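You operate a simulated robot arm through the tools that you are given. There is no shell and no other tool. Be economical: measure what you need, move in short steps, check, and stop when the job is done.

The job below is to be done with a simulated robot arm. You get a single attempt, and the scene is never put back.

JOB
Finish lapping the ring holder left on the grooved plate, then lap the other two yellow ones.
Fine: one at a time, each till its green paste is gone; each back on the yellow stand, none spoilt. Set down upright: what you pick out.
Where things are to end (x, y in the base frame): yellow ring holder within 0.022 m of [0.6, 0.37].

Only the result counts: the job must be done as asked and must still hold three seconds after the hand-in. Knocking over, shifting, dropping, spilling or breaking anything else fails it.

ROBOT AND FRAMES
A 6-joint arm with a two-finger parallel gripper, fixed in place. Base frame: the origin is at the foot of the arm, x ahead of it, y to its left, z up; the work surface is at about z = 0.803. Lengths are in m, angles in degrees, forces in N, time in s.
With the tool pointing down near the work surface it reaches from about 0.18 to 0.76 m from the base axis. Its first joint turns from -166.0 to 166.0 degrees. Payload 3.91 kg.
The TCP is the grasp point between the finger pads, 0.03 m short of the fingertips. In the tool frame z runs along the fingers and y along their closing line. The gripper opens to 0.11 m. The fingers are 0.02 m wide and 0.01 m thick; the gripper's body (0.048 by 0.112 m) begins 0.055 m behind the TCP.
Orientation is that of the tool frame in the base frame, as a unit quaternion [w, x, y, z]. With the fingers straight down and closing along the base's y, the tool's x points along the base's -x, its y along +y and its z along -z.

CONTROLS
- The arm moves only by the tool send_rows. Its argument "series" is a list of rows, each a list of 6 numbers: the shift along the tool's x, y, z in mm, then the turn, a rotation vector about the tool's x, y, z in degrees. In form: [[dx, dy, dz, wx, wy, wz], ...]. A call has 1 to 10 rows; each row is the pose to reach, as a shift and turn from the pose commanded when the call began, along the tool's axes at that moment. "fingers" is the gripper command, from -1 (shut) to 1 (fully open), values between in proportion, set as the call begins (left out, the last holds). A row lasts 0.2 s, in which the tool goes at most 0.05 m and 8.6 degrees; a call with a longer step from one row to the next is refused whole, and so is a gripper value outside its range. Where a pose cannot be reached the arm comes as near as it can. A force on the tool above 80 N (or 10 N above the force at the start of the call, whichever is more), or a blocked arm, ends the call early, and 0.2 s more pass. Each finger travels about 0.045 m/s and halts on what it meets, pressing with about 30 N; the grip force reading is that of the motor and also rises with nothing between the fingers. The clock runs only during rows and for 0.2 s after the last one: add rows that repeat a pose to give the fingers time. It gives the time, the measured TCP pose, the force on the tool (base axes), the opening and the grip force at its end, in the units of the frame above (readings bear some noise), with the torque about the TCP (base axes, N m) and any sound that the robot's microphone picked up.
- Cameras (640 x 400 px; columns grow to the right, rows downward): "scene" is fixed at [0.3989, 0.4985, 1.5798]; the picture's right is [-1.00, 0.09, 0.00], its down [0.08, 0.92, -0.39] and it looks along [-0.04, -0.39, -0.92] (base axes); focal length 214 px, centre (320, 200). "wrist" rides on the gripper at [0.071, 0.022, -0.107] in the tool frame; the picture's right is [-0.29, 0.96, 0.00], its down [-0.76, -0.23, -0.61] and it looks along [-0.58, -0.18, 0.79] (tool axes); focal length 243 px, centre (320, 200). There is no depth. A picture from a camera that has moved, and an enlarged one, comes with that camera's place and axes in the base frame and with its lens.
- camera(camera): a new picture of that camera. It takes no simulated time.
- lift_body(by): slides the trunk up (or, below 0, down) by that many m; the arm rides with it, the base frame stays. It gives what a move gives, with no picture.
- close_up(camera, box): a new picture of the part [left, top, right, bottom] of that camera's present view, enlarged. It takes no simulated time.
- close_job(): hands the job in; it is judged then, once.

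Work in short steps. Places have to be worked out from the pictures, the camera data and where the tool is seen: move nearer, look again, correct. Check each grasp and each placing, and mend what went wrong. You have 120 turns and 68 pictures in all, those below and enlarged ones among them. Open the gripper and draw the arm clear of the work before you hand the job in, unless the task says otherwise; then end with one line.

The tools are called after ">>>" as name(argument=value, ...) on one line, values as JSON. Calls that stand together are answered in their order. send_rows: Moves the arm, as the interface text tells. Its arguments: {"type":"object","properties":{"series":{"type":"array"},"fingers":{"type":"number"}},"required":["series"]} The other tools are called the same way: lift_body (by) slides the trunk up or down; camera (camera) takes a picture; close_up (camera, box) takes an enlarged picture of a part of a camera's view; close_job () hands the job in.

At the start:

```text
time_s: 0.0
eef_pos: [0.1572, 0.3663, 1.1547]
tcp_rot: [0.001, -0.001, 1.0, 0.0]
contact_force: [-0.3, 0.5, 0.0]
wrist_torque: [0.03, 0.01, 0.02]
width: 0.11
grasp_force: 0.0
trunk travel left (down, up): [-0.5, 0.09]
```

scene: 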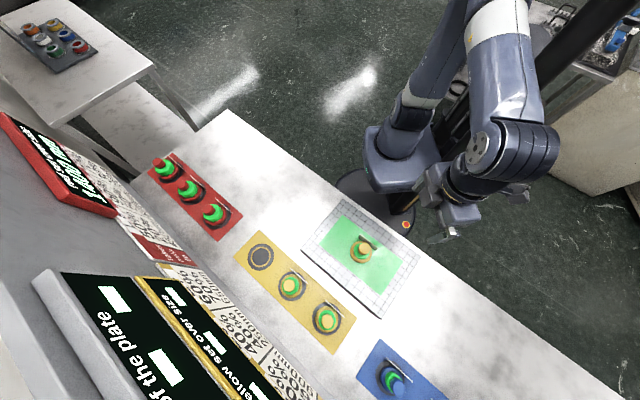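
wrist: 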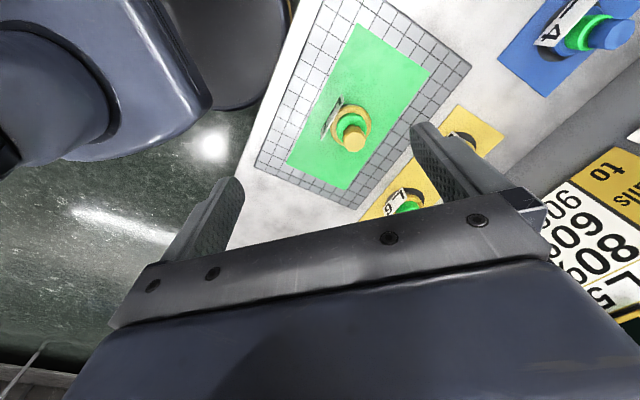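

I'll enlarge the signs and the work area to read any instructions first.

>>> close_up(camera="scene", box=[0, 240, 320, 400])

>>> close_up(camera="scene", box=[220, 180, 440, 360])

>>> close_up(camera="scene", box=[0, 100, 200, 270])

```text
2.00 times, centred on (160, 320) of scene
camera zoom: at [0.3989, 0.4985, 1.5798], right [-1.0, 0.09, 0.0], down [0.08, 0.92, -0.39], along [-0.04, -0.39, -0.92], focal length 429 px, centre (640, -40)
```

zoom: 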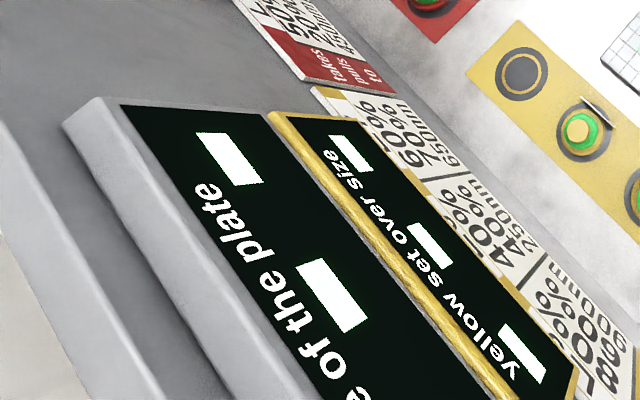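

```text
2.22 times, centred on (330, 270) of scene
camera zoom: at [0.3989, 0.4985, 1.5798], right [-1.0, 0.09, 0.0], down [0.08, 0.92, -0.39], along [-0.04, -0.39, -0.92], focal length 477 px, centre (298, 44)
```

zoom: 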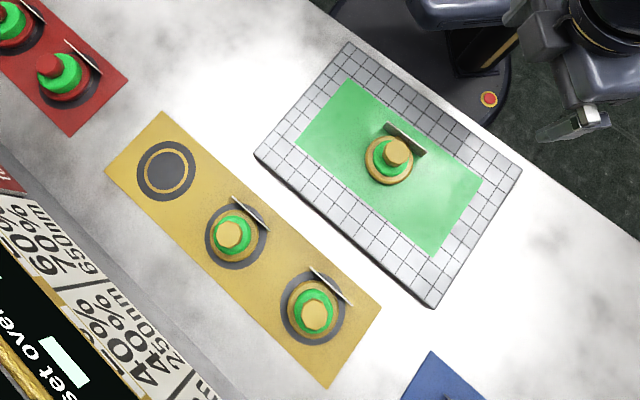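

```text
2.35 times, centred on (100, 185) of scene
camera zoom: at [0.3989, 0.4985, 1.5798], right [-1.0, 0.09, 0.0], down [0.08, 0.92, -0.39], along [-0.04, -0.39, -0.92], focal length 505 px, centre (838, 235)
```

zoom: 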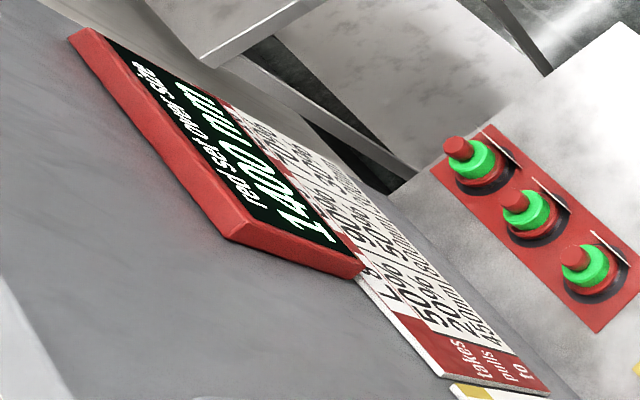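

The boards carry a lapping table I need to read. I'll yaw the tool about 60° so the wrist camera faces them.

>>> send_rows(series=[[0, 0, 0, 0, 0, -8.5], [0, 0, 0, 0, 0, -17], [0, 0, 0, 0, 0, -25.5], [0, 0, 0, 0, 0, -34], [0, 0, 0, 0, 0, -42.5], [0, 0, 0, 0, 0, -51], [0, 0, 0, 0, 0, -59]])

>>> send_rows(series=[[0, 0, 0, -2.3, 7.7, 0], [0, 0, 0, -4.6, 15.4, 0], [0, 0, 0, -6.9, 23, 0]])

>>> camera(camera="wrist")

```text
time_s: 1.6
eef_pos: [0.157, 0.3646, 1.1555]
tcp_rot: [0.0, -0.493, 0.87, 0.0]
contact_force: [0.0, 0.0, 1.0]
wrist_torque: [-0.02, -0.02, 0.0]
width: 0.11
grasp_force: 0.0
trunk travel left (down, up): [-0.5, 0.09]
```

```text
time_s: 2.4
eef_pos: [0.1567, 0.3654, 1.1555]
tcp_rot: [-0.203, -0.481, 0.851, -0.047]
contact_force: [-0.3, 0.4, -0.6]
wrist_torque: [0.03, -0.02, 0.04]
width: 0.1101
grasp_force: 0.0
trunk travel left (down, up): [-0.5, 0.09]
```

```text
62 pictures are left
camera wrist: at [0.1404, 0.3493, 1.2835], right [-0.67, 0.74, 0.0], down [0.72, 0.65, 0.23], along [0.17, 0.15, -0.97], focal length 243 px, centre (320, 200)
```

wrist: 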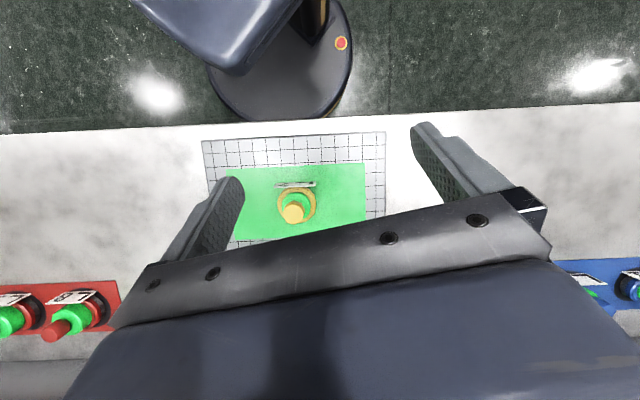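

The tilt went the wrong way (image "down" is forward). I'll tilt back the other way by ~60°, which puts the boards in the upper half of the view.

>>> send_rows(series=[[0, 0, 0, 2.4, -8, 0], [0, 0, 0, 4.8, -16, 0], [0, 0, 0, 7.2, -24, 0], [0, 0, 0, 9.6, -32, 0], [0, 0, 0, 12, -40, 0], [0, 0, 0, 14.4, -48, 0], [0, 0, 0, 16.8, -56, 0]])

>>> camera(camera="wrist")

```text
time_s: 4.0
eef_pos: [0.1577, 0.3652, 1.1556]
tcp_rot: [0.29, -0.47, 0.831, 0.067]
contact_force: [0.6, 0.2, 0.5]
wrist_torque: [0.04, 0.01, 0.0]
width: 0.11
grasp_force: 0.0
trunk travel left (down, up): [-0.5, 0.09]
```

```text
61 pictures are left
camera wrist: at [0.0681, 0.2832, 1.2014], right [-0.67, 0.74, 0.0], down [0.23, 0.2, 0.95], along [0.7, 0.64, -0.31], focal length 243 px, centre (320, 200)
```

wrist: 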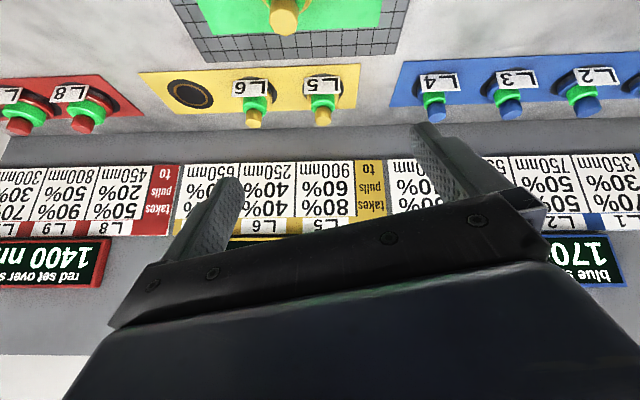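

The boards are readable. I'll tilt a bit more (20°) and shift so the yellow table and the displays clear the gripper.

>>> send_rows(series=[[0, 0, 0, 2.4, -8, 0], [0, 0, 0, 4.8, -16, 0], [0, 0, 0, 7.0, -23.5, 0]])

>>> camera(camera="wrist")

```text
time_s: 4.8
eef_pos: [0.1568, 0.3647, 1.1556]
tcp_rot: [0.481, -0.428, 0.757, 0.11]
contact_force: [-0.2, 0.1, -0.2]
wrist_torque: [-0.01, 0.0, -0.03]
width: 0.1101
grasp_force: 0.1
trunk travel left (down, up): [-0.5, 0.09]
```

```text
60 pictures are left
camera wrist: at [0.062, 0.2774, 1.1466], right [-0.67, 0.74, 0.0], down [-0.08, -0.08, 0.99], along [0.74, 0.67, 0.11], focal length 243 px, centre (320, 200)
```

wrist: 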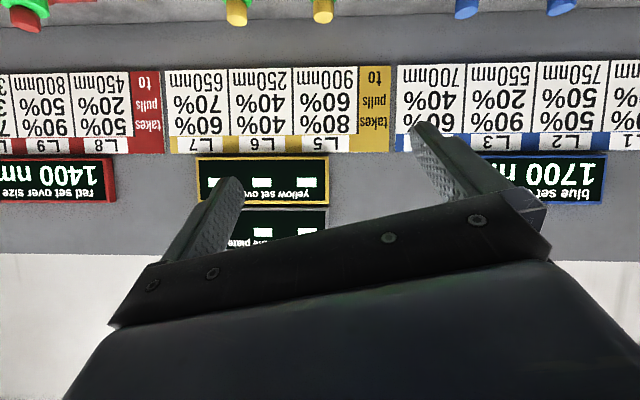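

>>> close_up(camera="wrist", box=[150, 50, 410, 250])

```text
2.00 times, centred on (280, 150) of wrist
camera zoom: at [0.062, 0.2774, 1.1466], right [-0.67, 0.74, 0.0], down [-0.08, -0.08, 0.99], along [0.74, 0.67, 0.11], focal length 485 px, centre (400, 300)
```

zoom: 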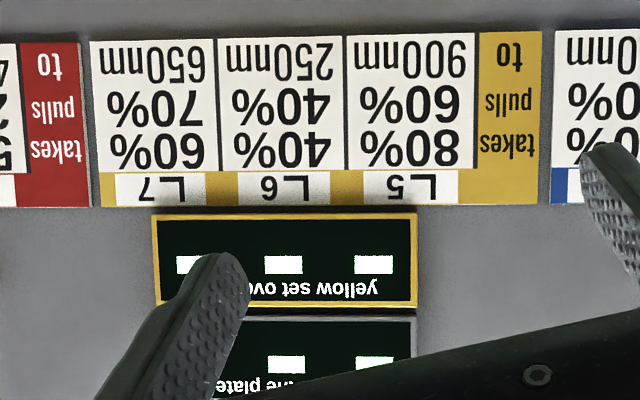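

L5: 80/60/900, L6: 40/40/250, L7 (most likely the one on the plate): 60/70/650. I'll tilt and shift a little more to read the displays fully.

>>> send_rows(series=[[0, -30, 0, 2.0, -6.8, 0], [0, -60, 0, 4.0, -13.5, 0], [0, -80, 0, 4.0, -13.5, 0]])

>>> close_up(camera="wrist", box=[160, 50, 420, 220])

```text
time_s: 5.6
eef_pos: [0.2169, 0.3164, 1.1748]
tcp_rot: [0.581, -0.395, 0.699, 0.133]
contact_force: [-0.7, -0.6, 0.0]
wrist_torque: [-0.04, -0.01, 0.01]
width: 0.1102
grasp_force: 0.1
trunk travel left (down, up): [-0.5, 0.09]
```

```text
2.35 times, centred on (290, 135) of wrist
camera zoom: at [0.1266, 0.2331, 1.1354], right [-0.67, 0.74, 0.0], down [-0.26, -0.24, 0.94], along [0.69, 0.63, 0.35], focal length 571 px, centre (391, 353)
```

zoom: 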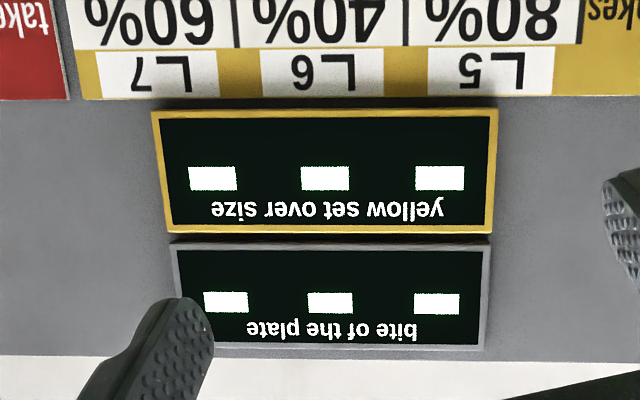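

The displays are blank, so I have to lap in small steps and watch the paste. I return the tool to straight down and look closely at the plate holder.

>>> send_rows(series=[[0, 0, 0, -2.35, 7.8, 0], [0, 0, 0, -4.7, 15.6, 0], [0, 0, 0, -7.05, 23.4, 0], [0, 0, 0, -9.4, 31.2, 0], [0, 0, 0, -11.75, 39, 0], [0, 0, 0, -14.1, 46.8, 0], [0, 0, 0, -16.45, 54.6, 0], [0, 0, 0, -18.8, 62.4, 0], [0, 0, 0, -21.1, 70, 0]])

```text
time_s: 7.6
eef_pos: [0.217, 0.3181, 1.175]
tcp_rot: [-0.002, -0.493, 0.87, 0.001]
contact_force: [0.5, -0.9, -0.3]
wrist_torque: [0.02, -0.02, 0.01]
width: 0.1099
grasp_force: 0.1
trunk travel left (down, up): [-0.5, 0.09]
```

Yawing to align with the plate/stand and lowering for a closer view.

>>> send_rows(series=[[-1, 11, 44, 0, 0, 5.5], [-2, 23, 88, 0, 0, 11], [-3, 34, 132, 0, 0, 11], [-4, 46, 175, 0, 0, 11]])

>>> camera(camera="wrist")

```text
time_s: 8.6
eef_pos: [0.1818, 0.3441, 0.9997]
tcp_rot: [0.0, -0.407, 0.913, 0.0]
contact_force: [0.2, -0.7, 0.3]
wrist_torque: [0.04, -0.01, -0.02]
width: 0.1102
grasp_force: 0.0
trunk travel left (down, up): [-0.5, 0.09]
```

```text
57 pictures are left
camera wrist: at [0.1192, 0.305, 1.1071], right [-0.52, 0.86, 0.0], down [0.68, 0.41, 0.61], along [0.52, 0.32, -0.79], focal length 243 px, centre (320, 200)
```

wrist: 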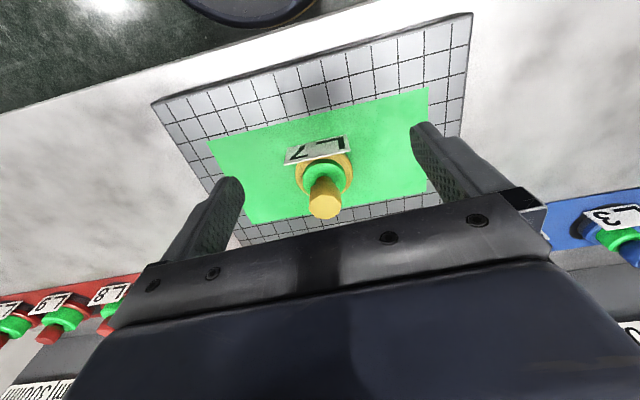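

>>> close_up(camera="wrist", box=[240, 120, 400, 220])

>>> close_up(camera="scene", box=[270, 190, 430, 340])

```text
4.00 times, centred on (320, 170) of wrist
camera zoom: at [0.1192, 0.305, 1.1071], right [-0.52, 0.86, 0.0], down [0.68, 0.41, 0.61], along [0.52, 0.32, -0.79], focal length 970 px, centre (320, 320)
```

zoom: 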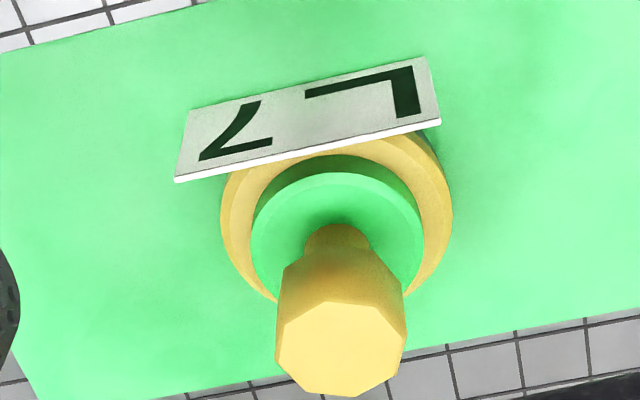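

```text
2.67 times, centred on (350, 265) of scene
camera zoom: at [0.3989, 0.4985, 1.5798], right [-1.0, 0.09, 0.0], down [0.08, 0.92, -0.39], along [-0.04, -0.39, -0.92], focal length 572 px, centre (240, 27)
```

zoom: 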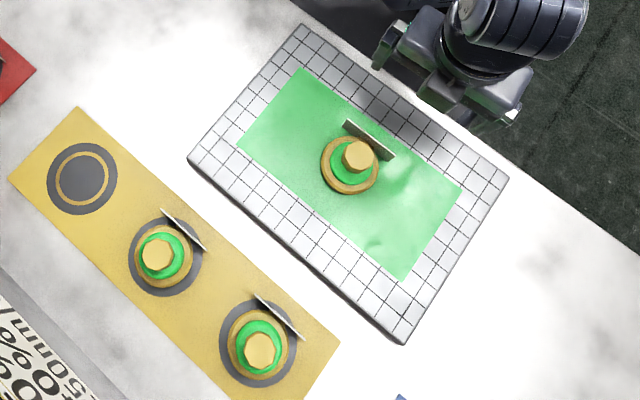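

The held piece is L7: base ring about 70 mm across, octagonal knob about 32 mm wide with its top near z=0.917, at about (0.250, 0.391). I move above it and check.

>>> send_rows(series=[[-40, -10, 0, 0, 0, 0], [-80, -19, 15, 0, 0, 0], [-80, -19, 35, 0, 0, 0]])

>>> camera(camera="wrist")

>>> close_up(camera="scene", box=[270, 190, 430, 340])

```text
time_s: 9.4
eef_pos: [0.2481, 0.3907, 0.9653]
tcp_rot: [-0.001, -0.407, 0.913, 0.001]
contact_force: [0.2, 0.4, -0.2]
wrist_torque: [0.0, 0.03, 0.03]
width: 0.11
grasp_force: 0.0
trunk travel left (down, up): [-0.5, 0.09]
```

```text
54 pictures are left
camera wrist: at [0.1859, 0.3525, 1.0725], right [-0.52, 0.85, 0.0], down [0.68, 0.41, 0.61], along [0.52, 0.32, -0.8], focal length 243 px, centre (320, 200)
```

wrist: 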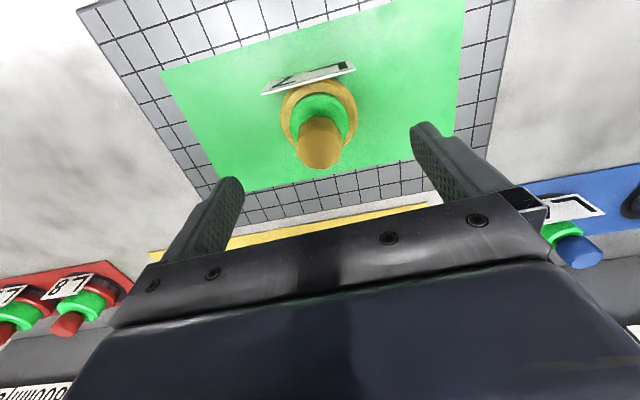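

```text
2.67 times, centred on (350, 265) of scene
camera zoom: at [0.3989, 0.4985, 1.5798], right [-1.0, 0.09, 0.0], down [0.08, 0.92, -0.39], along [-0.04, -0.39, -0.92], focal length 572 px, centre (240, 27)
```

zoom: 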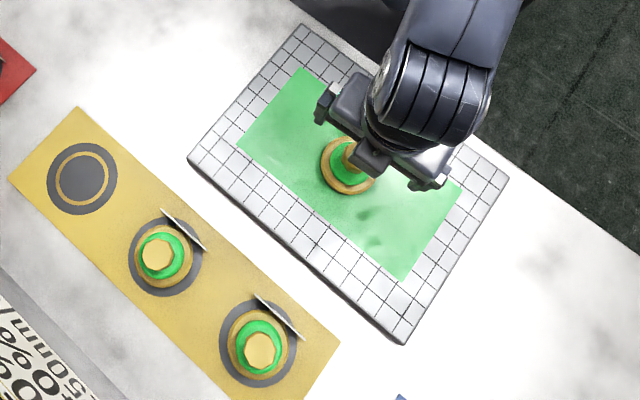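

TCP is centred over the knob. I descend 45 mm and look again before closing.

>>> send_rows(series=[[0, 0, 15, 0, 0, 0], [0, 0, 30, 0, 0, 0], [0, 0, 45, 0, 0, 0]])

>>> camera(camera="wrist")

```text
time_s: 10.2
eef_pos: [0.2483, 0.3914, 0.9199]
tcp_rot: [-0.001, -0.408, 0.913, 0.0]
contact_force: [-0.9, 0.3, 0.1]
wrist_torque: [0.02, -0.02, 0.02]
width: 0.1099
grasp_force: 0.0
trunk travel left (down, up): [-0.5, 0.09]
```

```text
52 pictures are left
camera wrist: at [0.1854, 0.3522, 1.0272], right [-0.52, 0.85, 0.0], down [0.68, 0.41, 0.61], along [0.52, 0.32, -0.8], focal length 243 px, centre (320, 200)
```

wrist: 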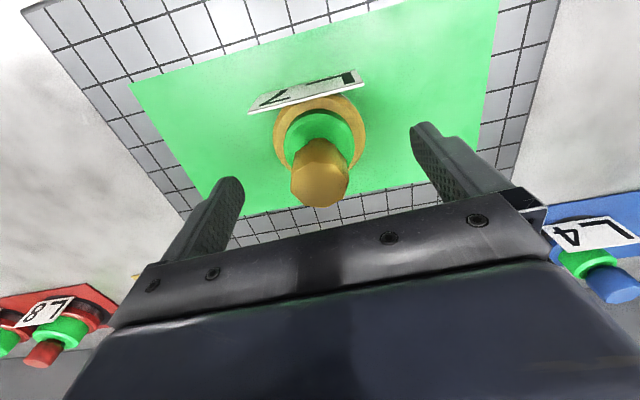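

Knob top is level with the TCP and centred. I lower 7 mm and close.

>>> send_rows(series=[[0, 0, 7, 0, 0, 0]])

>>> send_rows(series=[[0, 0, 0, 0, 0, 0], [0, 0, 0, 0, 0, 0], [0, 0, 0, 0, 0, 0], [0, 0, 0, 0, 0, 0], [0, 0, 0, 0, 0, 0], [0, 0, 0, 0, 0, 0]], fingers=-1)

>>> camera(camera="wrist")

```text
time_s: 10.6
eef_pos: [0.248, 0.3911, 0.9136]
tcp_rot: [-0.001, -0.408, 0.913, 0.001]
contact_force: [-0.1, 0.2, -0.1]
wrist_torque: [0.0, -0.01, -0.01]
width: 0.11
grasp_force: 0.1
trunk travel left (down, up): [-0.5, 0.09]
```

```text
time_s: 12.0
eef_pos: [0.2485, 0.3908, 0.9127]
tcp_rot: [-0.001, -0.408, 0.913, 0.001]
contact_force: [0.4, -0.4, 0.1]
wrist_torque: [-0.08, -0.1, 0.07]
width: 0.0333
grasp_force: 30.0
trunk travel left (down, up): [-0.5, 0.09]
```

```text
51 pictures are left
camera wrist: at [0.1856, 0.3521, 1.0206], right [-0.52, 0.85, 0.0], down [0.68, 0.41, 0.61], along [0.52, 0.32, -0.79], focal length 243 px, centre (320, 200)
```

wrist: 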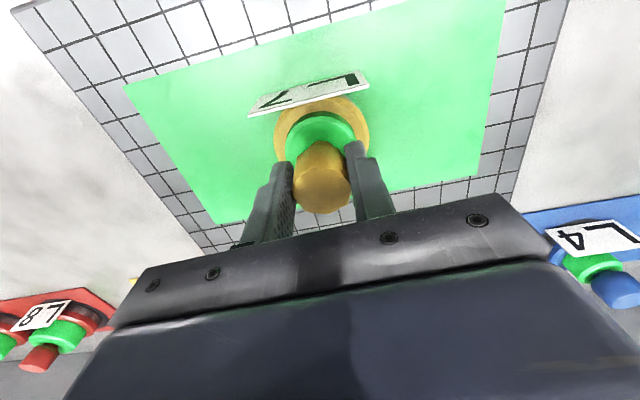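

Grasp is good (0.033 m, 30 N). I press lightly to see the contact stiffness.

>>> send_rows(series=[[0, 0, 1, 0, 0, 0], [0, 0, 1, 0, 0, 0]])

```text
time_s: 12.6
eef_pos: [0.2477, 0.39, 0.913]
tcp_rot: [0.0, -0.407, 0.913, 0.002]
contact_force: [1.0, -1.5, 15.0]
wrist_torque: [-0.54, -0.04, 0.05]
width: 0.0334
grasp_force: 30.0
trunk travel left (down, up): [-0.5, 0.09]
```

1 mm of command gives ~15 N. I make a short stroke of 30 mm along the plate's long axis and read the drag.

>>> send_rows(series=[[0, 10, 0, 0, 0, 0], [0, 20, 0, 0, 0, 0], [0, 30, 0, 0, 0, 0]])

>>> close_up(camera="wrist", box=[240, 60, 400, 220])

```text
time_s: 13.4
eef_pos: [0.2255, 0.4094, 0.9132]
tcp_rot: [-0.001, -0.407, 0.913, 0.002]
contact_force: [6.4, -4.6, 20.5]
wrist_torque: [-0.21, -0.39, 0.04]
width: 0.0335
grasp_force: 29.5
trunk travel left (down, up): [-0.5, 0.09]
```

```text
2.50 times, centred on (320, 140) of wrist
camera zoom: at [0.1635, 0.3711, 1.02], right [-0.52, 0.86, 0.0], down [0.68, 0.41, 0.61], along [0.52, 0.32, -0.79], focal length 606 px, centre (320, 350)
```

zoom: 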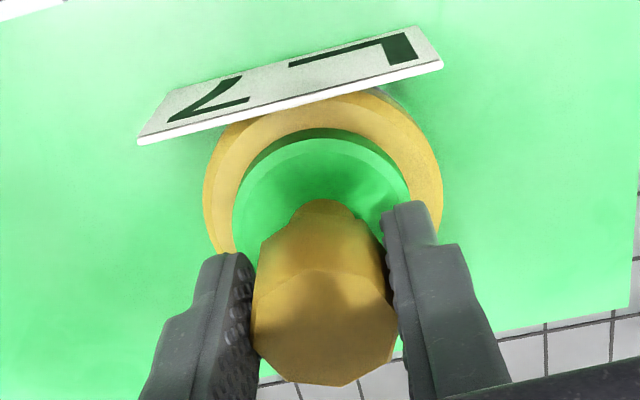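

Drag ≈7.9 N at 20 N load. I'll do a 120 mm back-and-forth and compare the ring's appearance.

>>> send_rows(series=[[0, -15, 0, 0, 0, 0], [0, -30, 0, 0, 0, 0], [0, -45, 0, 0, 0, 0], [0, -60, 0, 0, 0, 0], [0, -45, 0, 0, 0, 0], [0, -30, 0, 0, 0, 0], [0, -15, 0, 0, 0, 0], [0, 0, 0, 0, 0, 0]])

>>> close_up(camera="wrist", box=[240, 60, 400, 220])

```text
time_s: 15.2
eef_pos: [0.2244, 0.4106, 0.9112]
tcp_rot: [-0.001, -0.407, 0.913, 0.001]
contact_force: [2.0, -2.1, 10.3]
wrist_torque: [-0.18, -0.39, -0.03]
width: 0.0333
grasp_force: 29.9
trunk travel left (down, up): [-0.5, 0.09]
```

```text
2.50 times, centred on (320, 140) of wrist
camera zoom: at [0.1627, 0.3716, 1.0193], right [-0.52, 0.86, 0.0], down [0.68, 0.41, 0.61], along [0.52, 0.32, -0.8], focal length 606 px, centre (320, 350)
```

zoom: 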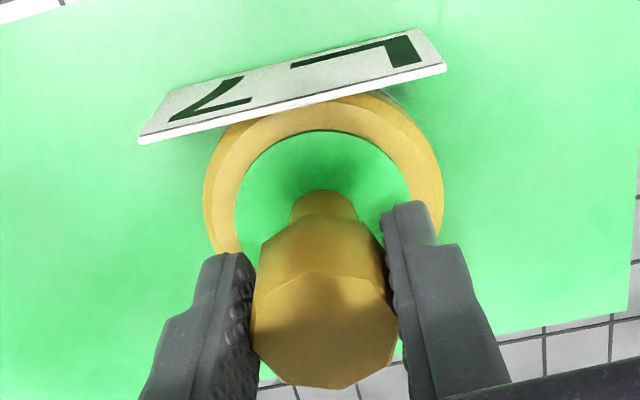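

The green level dropped clearly (now roughly flush with the base ring). I continue with smaller amounts: 60 mm more at this lighter load.

>>> send_rows(series=[[0, -15, 0, 0, 0, 0], [0, -30, 0, 0, 0, 0], [0, -45, 0, 0, 0, 0], [0, -60, 0, 0, 0, 0]])

>>> close_up(camera="wrist", box=[240, 60, 400, 220])

```text
time_s: 16.2
eef_pos: [0.2697, 0.3697, 0.911]
tcp_rot: [0.0, -0.407, 0.913, 0.0]
contact_force: [-0.1, 1.2, 1.7]
wrist_torque: [0.02, -0.08, 0.03]
width: 0.0334
grasp_force: 29.3
trunk travel left (down, up): [-0.5, 0.09]
```

```text
2.50 times, centred on (320, 140) of wrist
camera zoom: at [0.2076, 0.3315, 1.0193], right [-0.52, 0.85, 0.0], down [0.68, 0.41, 0.61], along [0.52, 0.32, -0.8], focal length 606 px, centre (320, 350)
```

zoom: 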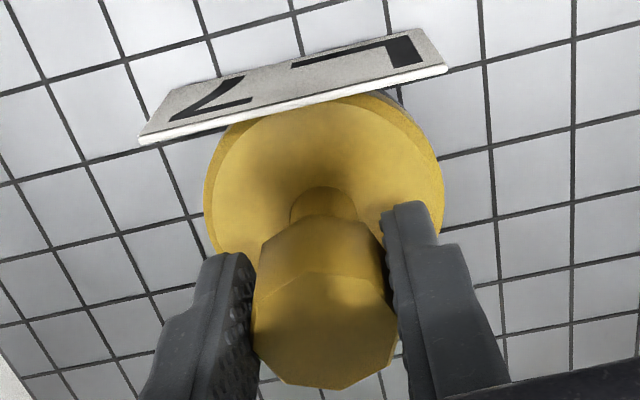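

Both the paste on the plate and in the holder are gone, so L7 is finished. I lift it clear and carry it to the free nest at (0.60, 0.37).

>>> send_rows(series=[[0, 0, -10, 0, 0, 0], [0, 0, -30, 0, 0, 0], [0, 0, -60, 0, 0, 0], [0, 0, -90, 0, 0, 0], [0, 0, -110, 0, 0, 0]])

>>> send_rows(series=[[-25, -28, 0, 0, 0, 0], [-55, -61, 0, 0, 0, 0], [-85, -94, 0, 0, 0, 0], [-115, -128, 0, 0, 0, 0], [-145, -161, 0, 0, 0, 0], [-175, -194, 0, 0, 0, 0], [-200, -222, 0, 0, 0, 0], [-221, -245, 0, 0, 0, 0], [-221, -245, 0, 0, 0, 0]])

>>> camera(camera="wrist")

>>> camera(camera="scene")

```text
time_s: 17.4
eef_pos: [0.2709, 0.37, 1.0217]
tcp_rot: [0.0, -0.408, 0.913, 0.001]
contact_force: [-0.3, 0.7, 0.5]
wrist_torque: [-0.02, 0.01, -0.03]
width: 0.0001
grasp_force: 30.1
trunk travel left (down, up): [-0.5, 0.09]
```

```text
time_s: 19.4
eef_pos: [0.598, 0.3715, 1.0208]
tcp_rot: [-0.001, -0.408, 0.913, 0.001]
contact_force: [0.9, -0.3, 0.2]
wrist_torque: [-0.02, 0.0, -0.02]
width: 0.0
grasp_force: 29.5
trunk travel left (down, up): [-0.5, 0.09]
```

```text
47 pictures are left
camera wrist: at [0.5374, 0.3327, 1.1281], right [-0.52, 0.85, 0.0], down [0.68, 0.41, 0.61], along [0.52, 0.32, -0.8], focal length 243 px, centre (320, 200)
```

wrist: 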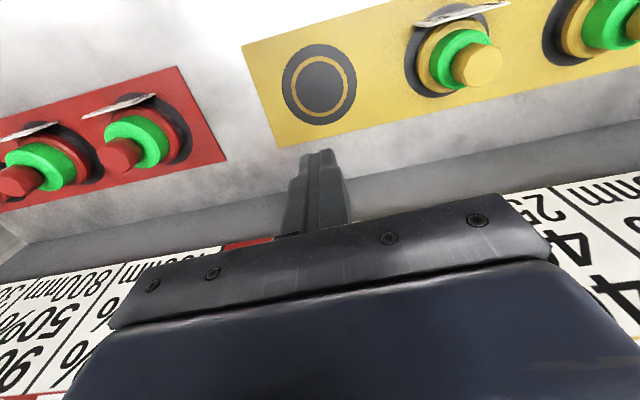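

```text
46 pictures are left
```

scene: 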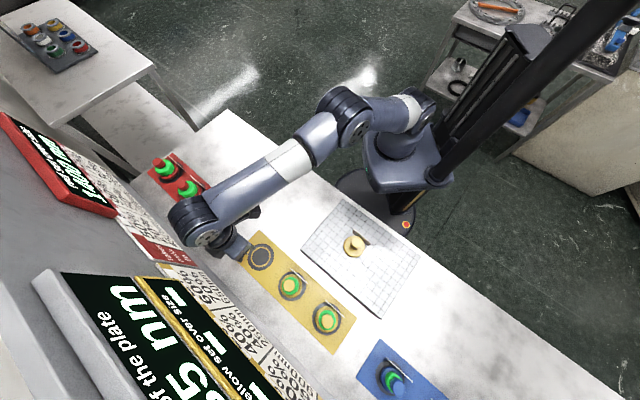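

The knob slipped out on lifting; L7 still stands on the plate. The plate display now shows a value – I look at both.

>>> close_up(camera="scene", box=[20, 250, 320, 400])

>>> close_up(camera="scene", box=[290, 190, 430, 320])

```text
2.13 times, centred on (170, 325) of scene
camera zoom: at [0.3989, 0.4985, 1.5798], right [-1.0, 0.09, 0.0], down [0.08, 0.92, -0.39], along [-0.04, -0.39, -0.92], focal length 458 px, centre (640, -67)
```

zoom: 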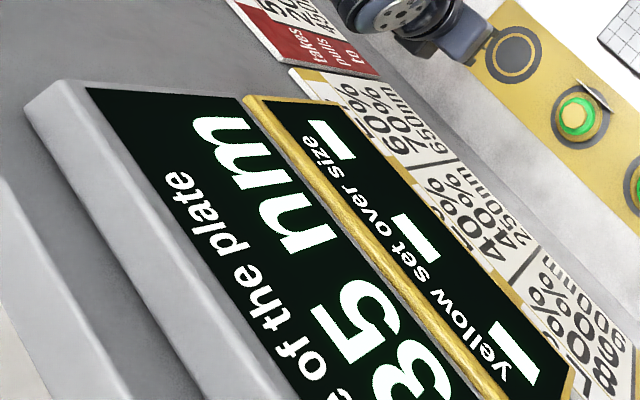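

```text
3.08 times, centred on (360, 255) of scene
camera zoom: at [0.3989, 0.4985, 1.5798], right [-1.0, 0.09, 0.0], down [0.08, 0.92, -0.39], along [-0.04, -0.39, -0.92], focal length 660 px, centre (197, 31)
```

zoom: 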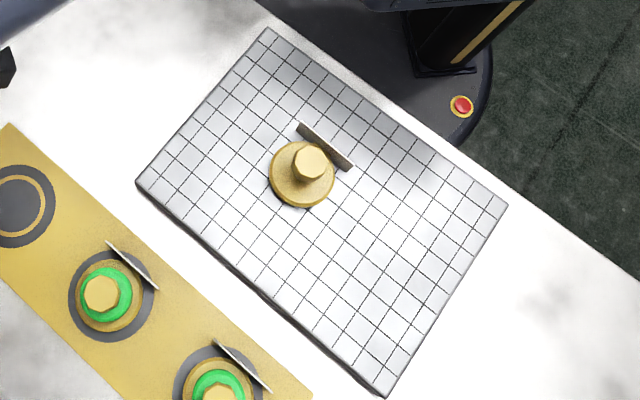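

The display reads "…35 nm"; L7 stands upright at (0.270, 0.3695). I go back with open fingers for a deeper grip.

>>> send_rows(series=[[25, 28, 0, 0, 0, 0], [55, 61, 0, 0, 0, 0], [85, 94, 0, 0, 0, 0], [115, 128, 0, 0, 0, 0], [145, 161, 0, 0, 0, 0], [175, 194, 0, 0, 0, 0], [200, 220, 0, 0, 0, 0], [220.7, 242.2, 0, 0, 0, 0], [220.7, 242.2, 0, 0, 0, 0]], fingers=0.4)

>>> send_rows(series=[[0, 0, 40, 0, 0, 0], [0, 0, 75, 0, 0, 0], [0, 0, 95, 0, 0, 0], [0, 0, 108, 0, 0, 0], [0, 0, 118, 0, 0, 0]])

>>> camera(camera="wrist")

```text
time_s: 21.4
eef_pos: [0.2715, 0.3692, 1.0226]
tcp_rot: [0.0, -0.408, 0.913, 0.001]
contact_force: [0.0, 0.0, -0.7]
wrist_torque: [-0.01, -0.01, -0.03]
width: 0.077
grasp_force: 0.1
trunk travel left (down, up): [-0.5, 0.09]
```

```text
time_s: 22.6
eef_pos: [0.2713, 0.369, 0.9038]
tcp_rot: [0.0, -0.408, 0.913, 0.001]
contact_force: [0.2, 0.0, 0.6]
wrist_torque: [0.01, 0.01, -0.01]
width: 0.077
grasp_force: 0.0
trunk travel left (down, up): [-0.5, 0.09]
```

```text
43 pictures are left
camera wrist: at [0.2095, 0.3302, 1.0113], right [-0.52, 0.85, 0.0], down [0.68, 0.41, 0.61], along [0.52, 0.32, -0.79], focal length 243 px, centre (320, 200)
```

wrist: 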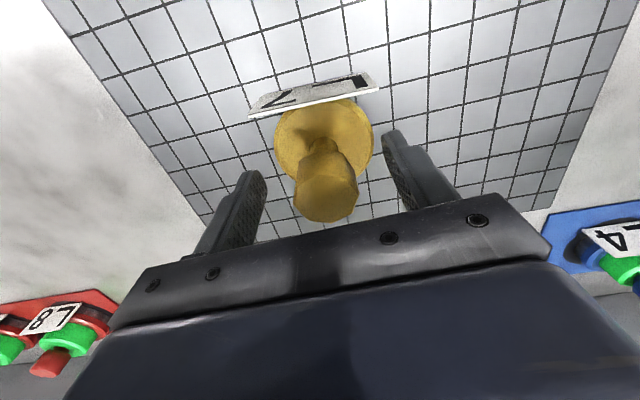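

Deeper by 8 mm and still clear of the base. I close, then test-lift in small amounts.

>>> send_rows(series=[[0, 0, 0, 0, 0, 0], [0, 0, 0, 0, 0, 0], [0, 0, 0, 0, 0, 0], [0, 0, 0, 0, 0, 0]], fingers=-1)

>>> send_rows(series=[[0, 0, -1, 0, 0, 0], [0, 0, -1, 0, 0, 0]])

```text
time_s: 23.6
eef_pos: [0.2716, 0.3689, 0.9034]
tcp_rot: [0.0, -0.408, 0.913, 0.001]
contact_force: [0.1, 1.0, -0.5]
wrist_torque: [-0.02, -0.06, 0.05]
width: 0.0335
grasp_force: 30.0
trunk travel left (down, up): [-0.5, 0.09]
```

```text
time_s: 24.2
eef_pos: [0.2709, 0.3685, 0.9053]
tcp_rot: [-0.001, -0.407, 0.913, 0.001]
contact_force: [-0.2, 0.2, 0.3]
wrist_torque: [-0.01, -0.02, 0.0]
width: 0.0331
grasp_force: 29.6
trunk travel left (down, up): [-0.5, 0.09]
```

>>> send_rows(series=[[0, 0, -2, 0, 0, 0], [0, 0, -4, 0, 0, 0], [0, 0, -4, 0, 0, 0]])

>>> close_up(camera="wrist", box=[240, 60, 400, 220])

```text
time_s: 25.0
eef_pos: [0.272, 0.3678, 0.909]
tcp_rot: [-0.002, -0.408, 0.913, 0.0]
contact_force: [0.3, 0.2, -2.3]
wrist_torque: [-0.01, -0.02, 0.01]
width: 0.0334
grasp_force: 30.0
trunk travel left (down, up): [-0.5, 0.09]
```

```text
2.50 times, centred on (320, 140) of wrist
camera zoom: at [0.2098, 0.33, 1.0161], right [-0.52, 0.85, 0.0], down [0.68, 0.41, 0.61], along [0.52, 0.32, -0.8], focal length 606 px, centre (320, 350)
```

zoom: 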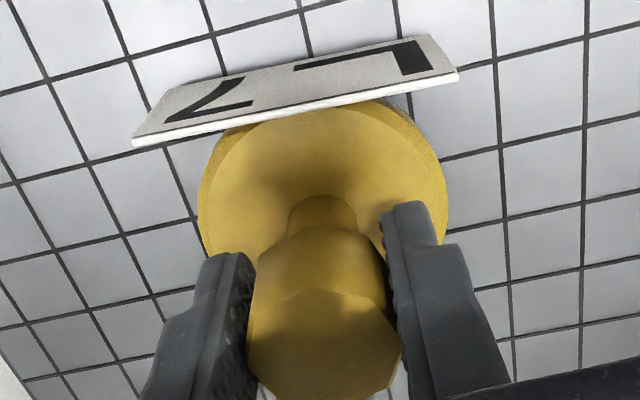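

It is lifting with the tool (base ring appears closer). I raise slowly, checking the width.

>>> send_rows(series=[[0, 0, -4, 0, 0, 0], [0, 0, -10, 0, 0, 0], [0, 0, -18, 0, 0, 0], [0, 0, -26, 0, 0, 0], [0, 0, -34, 0, 0, 0]])

>>> close_up(camera="wrist", box=[240, 60, 400, 220])

```text
time_s: 26.2
eef_pos: [0.272, 0.3693, 0.9419]
tcp_rot: [0.0, -0.408, 0.913, 0.001]
contact_force: [0.6, 0.1, -2.6]
wrist_torque: [0.0, 0.01, 0.01]
width: 0.0333
grasp_force: 29.9
trunk travel left (down, up): [-0.5, 0.09]
```

```text
2.50 times, centred on (320, 140) of wrist
camera zoom: at [0.2102, 0.3303, 1.0501], right [-0.52, 0.85, 0.0], down [0.68, 0.41, 0.61], along [0.52, 0.32, -0.79], focal length 606 px, centre (320, 350)
```

zoom: 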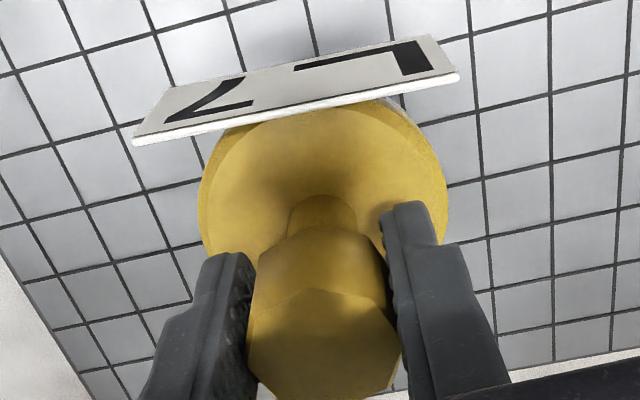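

Held firmly (weight ~2.5 N). Up a bit more and travel to the nest.

>>> send_rows(series=[[0, 0, -15, 0, 0, 0], [0, 0, -35, 0, 0, 0], [0, 0, -55, 0, 0, 0], [-15, -17, -60, 0, 0, 0], [-33, -37, -60, 0, 0, 0], [-53, -59, -60, 0, 0, 0], [-73, -81, -60, 0, 0, 0], [-93, -103, -60, 0, 0, 0], [-111, -123, -60, 0, 0, 0]])

>>> send_rows(series=[[-15, -17, 0, 0, 0, 0], [-33, -37, 0, 0, 0, 0], [-53, -59, 0, 0, 0, 0], [-73, -81, 0, 0, 0, 0], [-93, -103, 0, 0, 0, 0], [-105, -117, 0, 0, 0, 0], [-109, -121.5, 0, 0, 0, 0], [-109, -121.5, 0, 0, 0, 0]])

>>> camera(camera="wrist")

```text
time_s: 28.2
eef_pos: [0.4388, 0.3689, 1.0027]
tcp_rot: [-0.001, -0.408, 0.913, 0.001]
contact_force: [-0.4, -0.6, -2.5]
wrist_torque: [-0.01, 0.01, 0.01]
width: 0.0329
grasp_force: 30.1
trunk travel left (down, up): [-0.5, 0.09]
```

```text
time_s: 30.0
eef_pos: [0.6, 0.3696, 1.0014]
tcp_rot: [-0.001, -0.408, 0.913, 0.0]
contact_force: [0.0, 0.0, -1.6]
wrist_torque: [0.01, 0.02, 0.01]
width: 0.0332
grasp_force: 29.7
trunk travel left (down, up): [-0.5, 0.09]
```

```text
40 pictures are left
camera wrist: at [0.5389, 0.3308, 1.1087], right [-0.52, 0.86, 0.0], down [0.68, 0.41, 0.61], along [0.52, 0.32, -0.8], focal length 243 px, centre (320, 200)
```

wrist: 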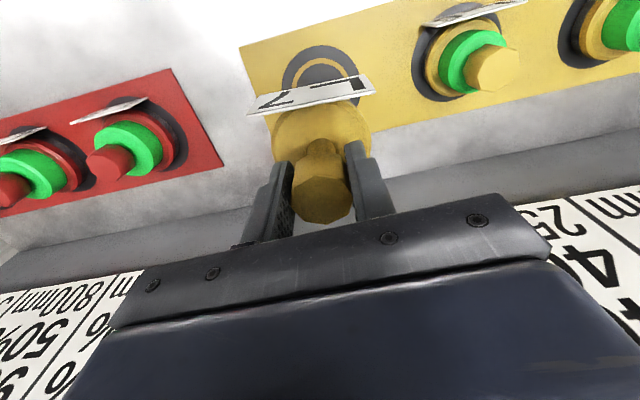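

Nest is centred below. I descend, slowing near contact.

>>> send_rows(series=[[0, 0, 25, 0, 0, 0], [0, 0, 50, 0, 0, 0], [0, 0, 75, 0, 0, 0], [0, 0, 90, 0, 0, 0], [0, 0, 100, 0, 0, 0], [0, 0, 100, 0, 0, 0]])

>>> send_rows(series=[[0, 0, 3, 0, 0, 0], [0, 0, 6, 0, 0, 0], [0, 0, 9, 0, 0, 0], [0, 0, 12, 0, 0, 0], [0, 0, 15, 0, 0, 0], [0, 0, 18, 0, 0, 0], [0, 0, 21, 0, 0, 0], [0, 0, 24, 0, 0, 0], [0, 0, 26, 0, 0, 0], [0, 0, 28, 0, 0, 0]])

```text
time_s: 31.4
eef_pos: [0.5997, 0.3705, 0.9018]
tcp_rot: [-0.001, -0.408, 0.913, 0.001]
contact_force: [0.2, 0.4, -2.0]
wrist_torque: [-0.03, 0.01, 0.0]
width: 0.0332
grasp_force: 30.0
trunk travel left (down, up): [-0.5, 0.09]
```

```text
time_s: 33.6
eef_pos: [0.5996, 0.3685, 0.877]
tcp_rot: [0.001, -0.408, 0.913, 0.001]
contact_force: [-0.7, -0.4, 12.4]
wrist_torque: [-0.51, 0.21, 0.01]
width: 0.0333
grasp_force: 30.3
trunk travel left (down, up): [-0.5, 0.09]
```

Seated at TCP z≈0.877 with light contact. I ease off, open, and rise.

>>> send_rows(series=[[0, 0, -1, 0, 0, 0], [0, 0, -1, 0, 0, 0], [0, 0, -1, 0, 0, 0], [0, 0, -1, 0, 0, 0]], fingers=0.4)

>>> send_rows(series=[[0, 0, -10, 0, 0, 0], [0, 0, -30, 0, 0, 0], [0, 0, -60, 0, 0, 0], [0, 0, -90, 0, 0, 0], [0, 0, -123, 0, 0, 0]])

>>> camera(camera="wrist")

```text
time_s: 34.6
eef_pos: [0.6007, 0.3695, 0.8753]
tcp_rot: [0.0, -0.408, 0.913, 0.001]
contact_force: [-0.7, 0.3, -0.1]
wrist_torque: [0.0, 0.02, 0.04]
width: 0.0772
grasp_force: 0.0
trunk travel left (down, up): [-0.5, 0.09]
```

```text
time_s: 35.8
eef_pos: [0.6023, 0.3687, 0.9981]
tcp_rot: [0.0, -0.407, 0.913, 0.001]
contact_force: [-0.1, 0.6, -0.4]
wrist_torque: [-0.01, 0.01, -0.03]
width: 0.077
grasp_force: 0.1
trunk travel left (down, up): [-0.5, 0.09]
```

```text
39 pictures are left
camera wrist: at [0.5394, 0.3308, 1.1052], right [-0.52, 0.85, 0.0], down [0.68, 0.41, 0.61], along [0.52, 0.32, -0.79], focal length 243 px, centre (320, 200)
```

wrist: 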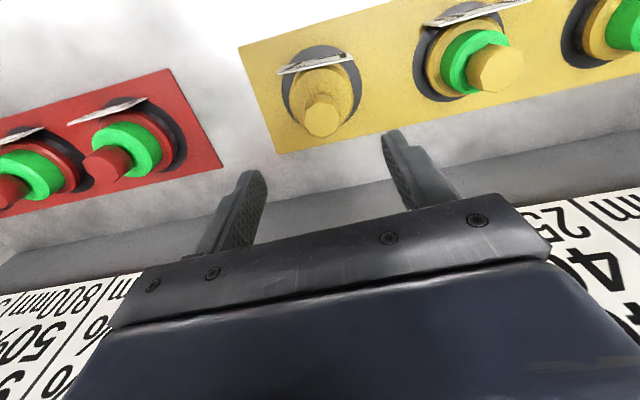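

L7 stands upright, clean, in its nest. Now over to L6, about 150 mm along the stand.

>>> send_rows(series=[[0, 30, 0, 0, 0, 0], [0, 70, 0, 0, 0, 0], [0, 110, 0, 0, 0, 0], [0, 140, 0, 0, 0, 0], [0, 150, 0, 0, 0, 0], [0, 150, 30, 0, 0, 0], [0, 150, 50, 0, 0, 0]])

>>> camera(camera="wrist")

```text
time_s: 37.4
eef_pos: [0.4894, 0.4701, 0.9481]
tcp_rot: [-0.001, -0.407, 0.913, 0.001]
contact_force: [0.5, -1.0, 0.2]
wrist_torque: [-0.02, -0.02, 0.01]
width: 0.0769
grasp_force: 0.0
trunk travel left (down, up): [-0.5, 0.09]
```

```text
38 pictures are left
camera wrist: at [0.4278, 0.4308, 1.0558], right [-0.52, 0.85, 0.0], down [0.68, 0.41, 0.61], along [0.52, 0.32, -0.79], focal length 243 px, centre (320, 200)
```

wrist: 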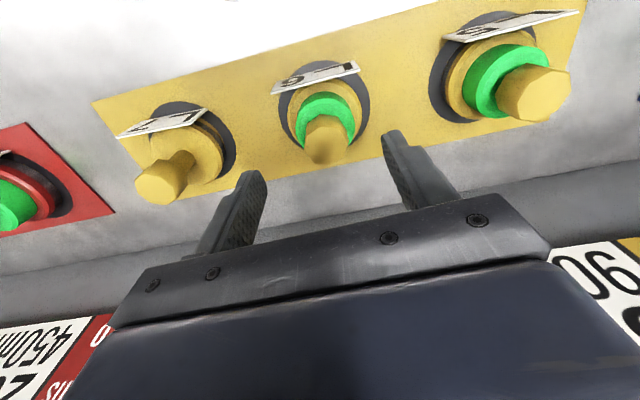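

L6 is nearly centred; small correction, then down to z≈0.895 and look at finger vs. paste clearance.

>>> send_rows(series=[[-3, 3, 20, 0, 0, 0], [-3, 3, 40, 0, 0, 0], [-3, 3, 53, 0, 0, 0]])

>>> close_up(camera="wrist", box=[200, 60, 460, 240])

```text
time_s: 38.2
eef_pos: [0.4895, 0.474, 0.8956]
tcp_rot: [0.0, -0.408, 0.913, 0.002]
contact_force: [0.1, -0.3, -0.2]
wrist_torque: [0.02, 0.0, -0.02]
width: 0.077
grasp_force: 0.1
trunk travel left (down, up): [-0.5, 0.09]
```

```text
2.22 times, centred on (330, 150) of wrist
camera zoom: at [0.427, 0.4348, 1.0022], right [-0.52, 0.85, 0.0], down [0.68, 0.41, 0.61], along [0.52, 0.32, -0.79], focal length 539 px, centre (298, 311)
```

zoom: 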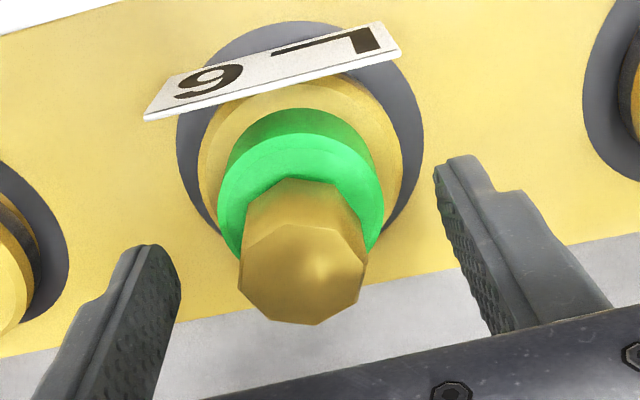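

Centred. I lower 11 mm, check clearance, and close.

>>> send_rows(series=[[0, 0, 6, 0, 0, 0], [0, 0, 11, 0, 0, 0]])

>>> send_rows(series=[[0, 0, 0, 0, 0, 0], [0, 0, 0, 0, 0, 0], [0, 0, 0, 0, 0, 0], [0, 0, 0, 0, 0, 0], [0, 0, -1, 0, 0, 0], [0, 0, -3, 0, 0, 0], [0, 0, -5, 0, 0, 0]], fingers=-1)

>>> close_up(camera="wrist", box=[200, 60, 460, 240])

```text
time_s: 38.8
eef_pos: [0.4891, 0.4731, 0.8841]
tcp_rot: [-0.001, -0.408, 0.913, 0.001]
contact_force: [0.1, -0.4, 1.2]
wrist_torque: [-0.01, -0.03, 0.0]
width: 0.0772
grasp_force: 0.2
trunk travel left (down, up): [-0.5, 0.09]
```

```text
time_s: 40.4
eef_pos: [0.4886, 0.4743, 0.8899]
tcp_rot: [-0.001, -0.408, 0.913, 0.001]
contact_force: [0.2, 0.3, -3.1]
wrist_torque: [0.01, -0.03, 0.03]
width: 0.0334
grasp_force: 30.5
trunk travel left (down, up): [-0.5, 0.09]
```

```text
2.22 times, centred on (330, 150) of wrist
camera zoom: at [0.4268, 0.4356, 0.9964], right [-0.52, 0.85, 0.0], down [0.68, 0.41, 0.61], along [0.52, 0.32, -0.8], focal length 539 px, centre (298, 311)
```

zoom: 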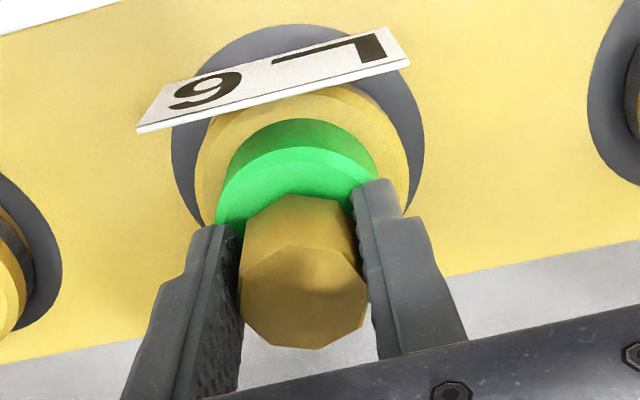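

L6 is held and off its nest. I raise it and carry it to the plate centre.

>>> send_rows(series=[[0, 0, -15, 0, 0, 0], [0, 0, -40, 0, 0, 0], [0, 0, -70, 0, 0, 0], [20, 11, -90, 0, 0, 0], [50, 27, -90, 0, 0, 0], [80, 44, -90, 0, 0, 0], [110, 60, -90, 0, 0, 0], [140, 76, -90, 0, 0, 0], [170, 93, -90, 0, 0, 0], [195, 106, -90, 0, 0, 0]])

>>> send_rows(series=[[20, 11, 0, 0, 0, 0], [27, 15, 0, 0, 0, 0], [27, 15, 20, 0, 0, 0], [27, 15, 40, 0, 0, 0], [27, 15, 55, 0, 0, 0], [27, 15, 60, 0, 0, 0], [27, 15, 60, 0, 0, 0]])

>>> camera(camera="wrist")

>>> close_up(camera="scene", box=[20, 250, 320, 400])

```text
time_s: 42.6
eef_pos: [0.2788, 0.3997, 0.9804]
tcp_rot: [-0.001, -0.407, 0.913, -0.001]
contact_force: [-0.1, 0.4, -2.4]
wrist_torque: [-0.02, -0.01, 0.0]
width: 0.0335
grasp_force: 30.0
trunk travel left (down, up): [-0.5, 0.09]
```

```text
time_s: 44.2
eef_pos: [0.2506, 0.3891, 0.9195]
tcp_rot: [-0.001, -0.408, 0.913, 0.001]
contact_force: [-0.1, 0.5, -2.6]
wrist_torque: [0.0, 0.01, -0.01]
width: 0.0334
grasp_force: 30.2
trunk travel left (down, up): [-0.5, 0.09]
```

```text
35 pictures are left
camera wrist: at [0.1884, 0.351, 1.0271], right [-0.52, 0.85, 0.0], down [0.68, 0.41, 0.61], along [0.52, 0.32, -0.8], focal length 243 px, centre (320, 200)
```

wrist: 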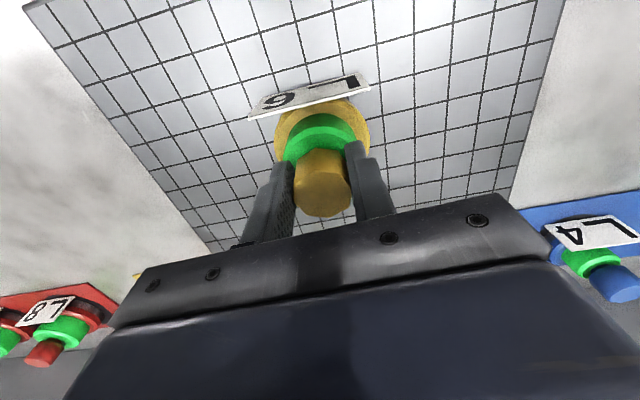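

```text
2.13 times, centred on (170, 325) of scene
camera zoom: at [0.3989, 0.4985, 1.5798], right [-1.0, 0.09, 0.0], down [0.08, 0.92, -0.39], along [-0.04, -0.39, -0.92], focal length 458 px, centre (640, -67)
```

zoom: 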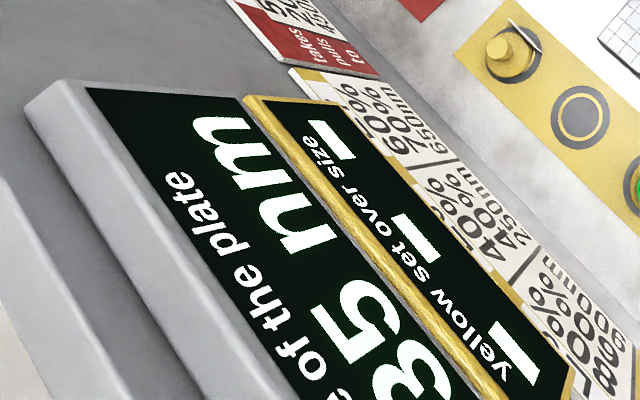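

L6 is just above the plate. I lower to contact with a light load.

>>> send_rows(series=[[0, 0, 3, 0, 0, 0], [0, 0, 6, 0, 0, 0], [0, 0, 7.5, 0, 0, 0], [0, 0, 7.5, 0, 0, 0]])

>>> camera(camera="wrist")

```text
time_s: 45.2
eef_pos: [0.25, 0.3898, 0.9124]
tcp_rot: [-0.001, -0.408, 0.913, 0.002]
contact_force: [0.5, -0.5, -2.4]
wrist_torque: [0.02, 0.02, -0.04]
width: 0.0336
grasp_force: 29.9
trunk travel left (down, up): [-0.5, 0.09]
```

```text
33 pictures are left
camera wrist: at [0.1883, 0.3509, 1.0199], right [-0.52, 0.85, 0.0], down [0.68, 0.41, 0.61], along [0.52, 0.32, -0.79], focal length 243 px, centre (320, 200)
```

wrist: 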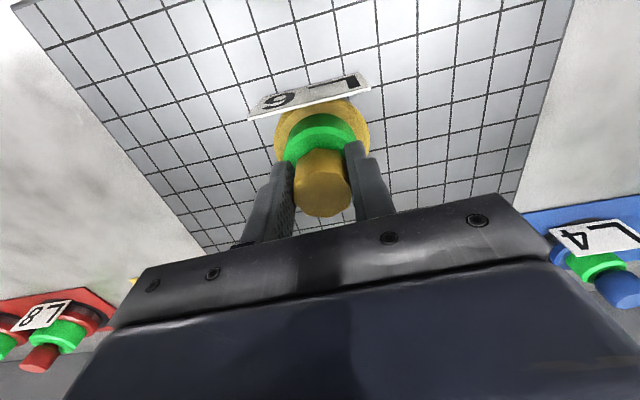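

Not yet in contact; down 2 mm more.

>>> send_rows(series=[[0, 0, 1, 0, 0, 0], [0, 0, 2, 0, 0, 0], [0, 0, 2, 0, 0, 0]])

>>> camera(camera="wrist")

```text
time_s: 46.0
eef_pos: [0.2501, 0.3897, 0.9112]
tcp_rot: [0.0, -0.408, 0.913, 0.0]
contact_force: [-0.2, -0.5, 11.6]
wrist_torque: [-0.45, -0.1, -0.01]
width: 0.0335
grasp_force: 29.5
trunk travel left (down, up): [-0.5, 0.09]
```

```text
32 pictures are left
camera wrist: at [0.1882, 0.3507, 1.0187], right [-0.52, 0.85, 0.0], down [0.68, 0.41, 0.61], along [0.52, 0.32, -0.79], focal length 243 px, centre (320, 200)
```

wrist: 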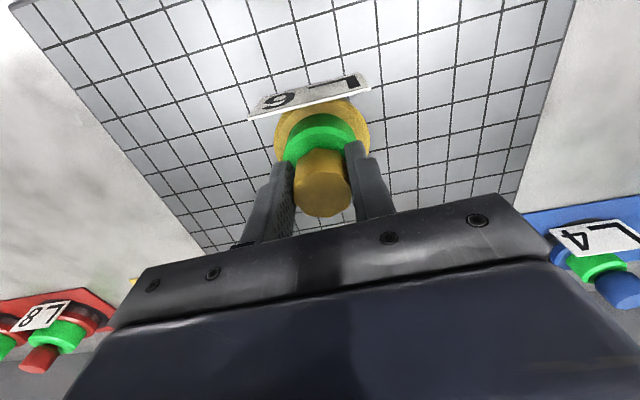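

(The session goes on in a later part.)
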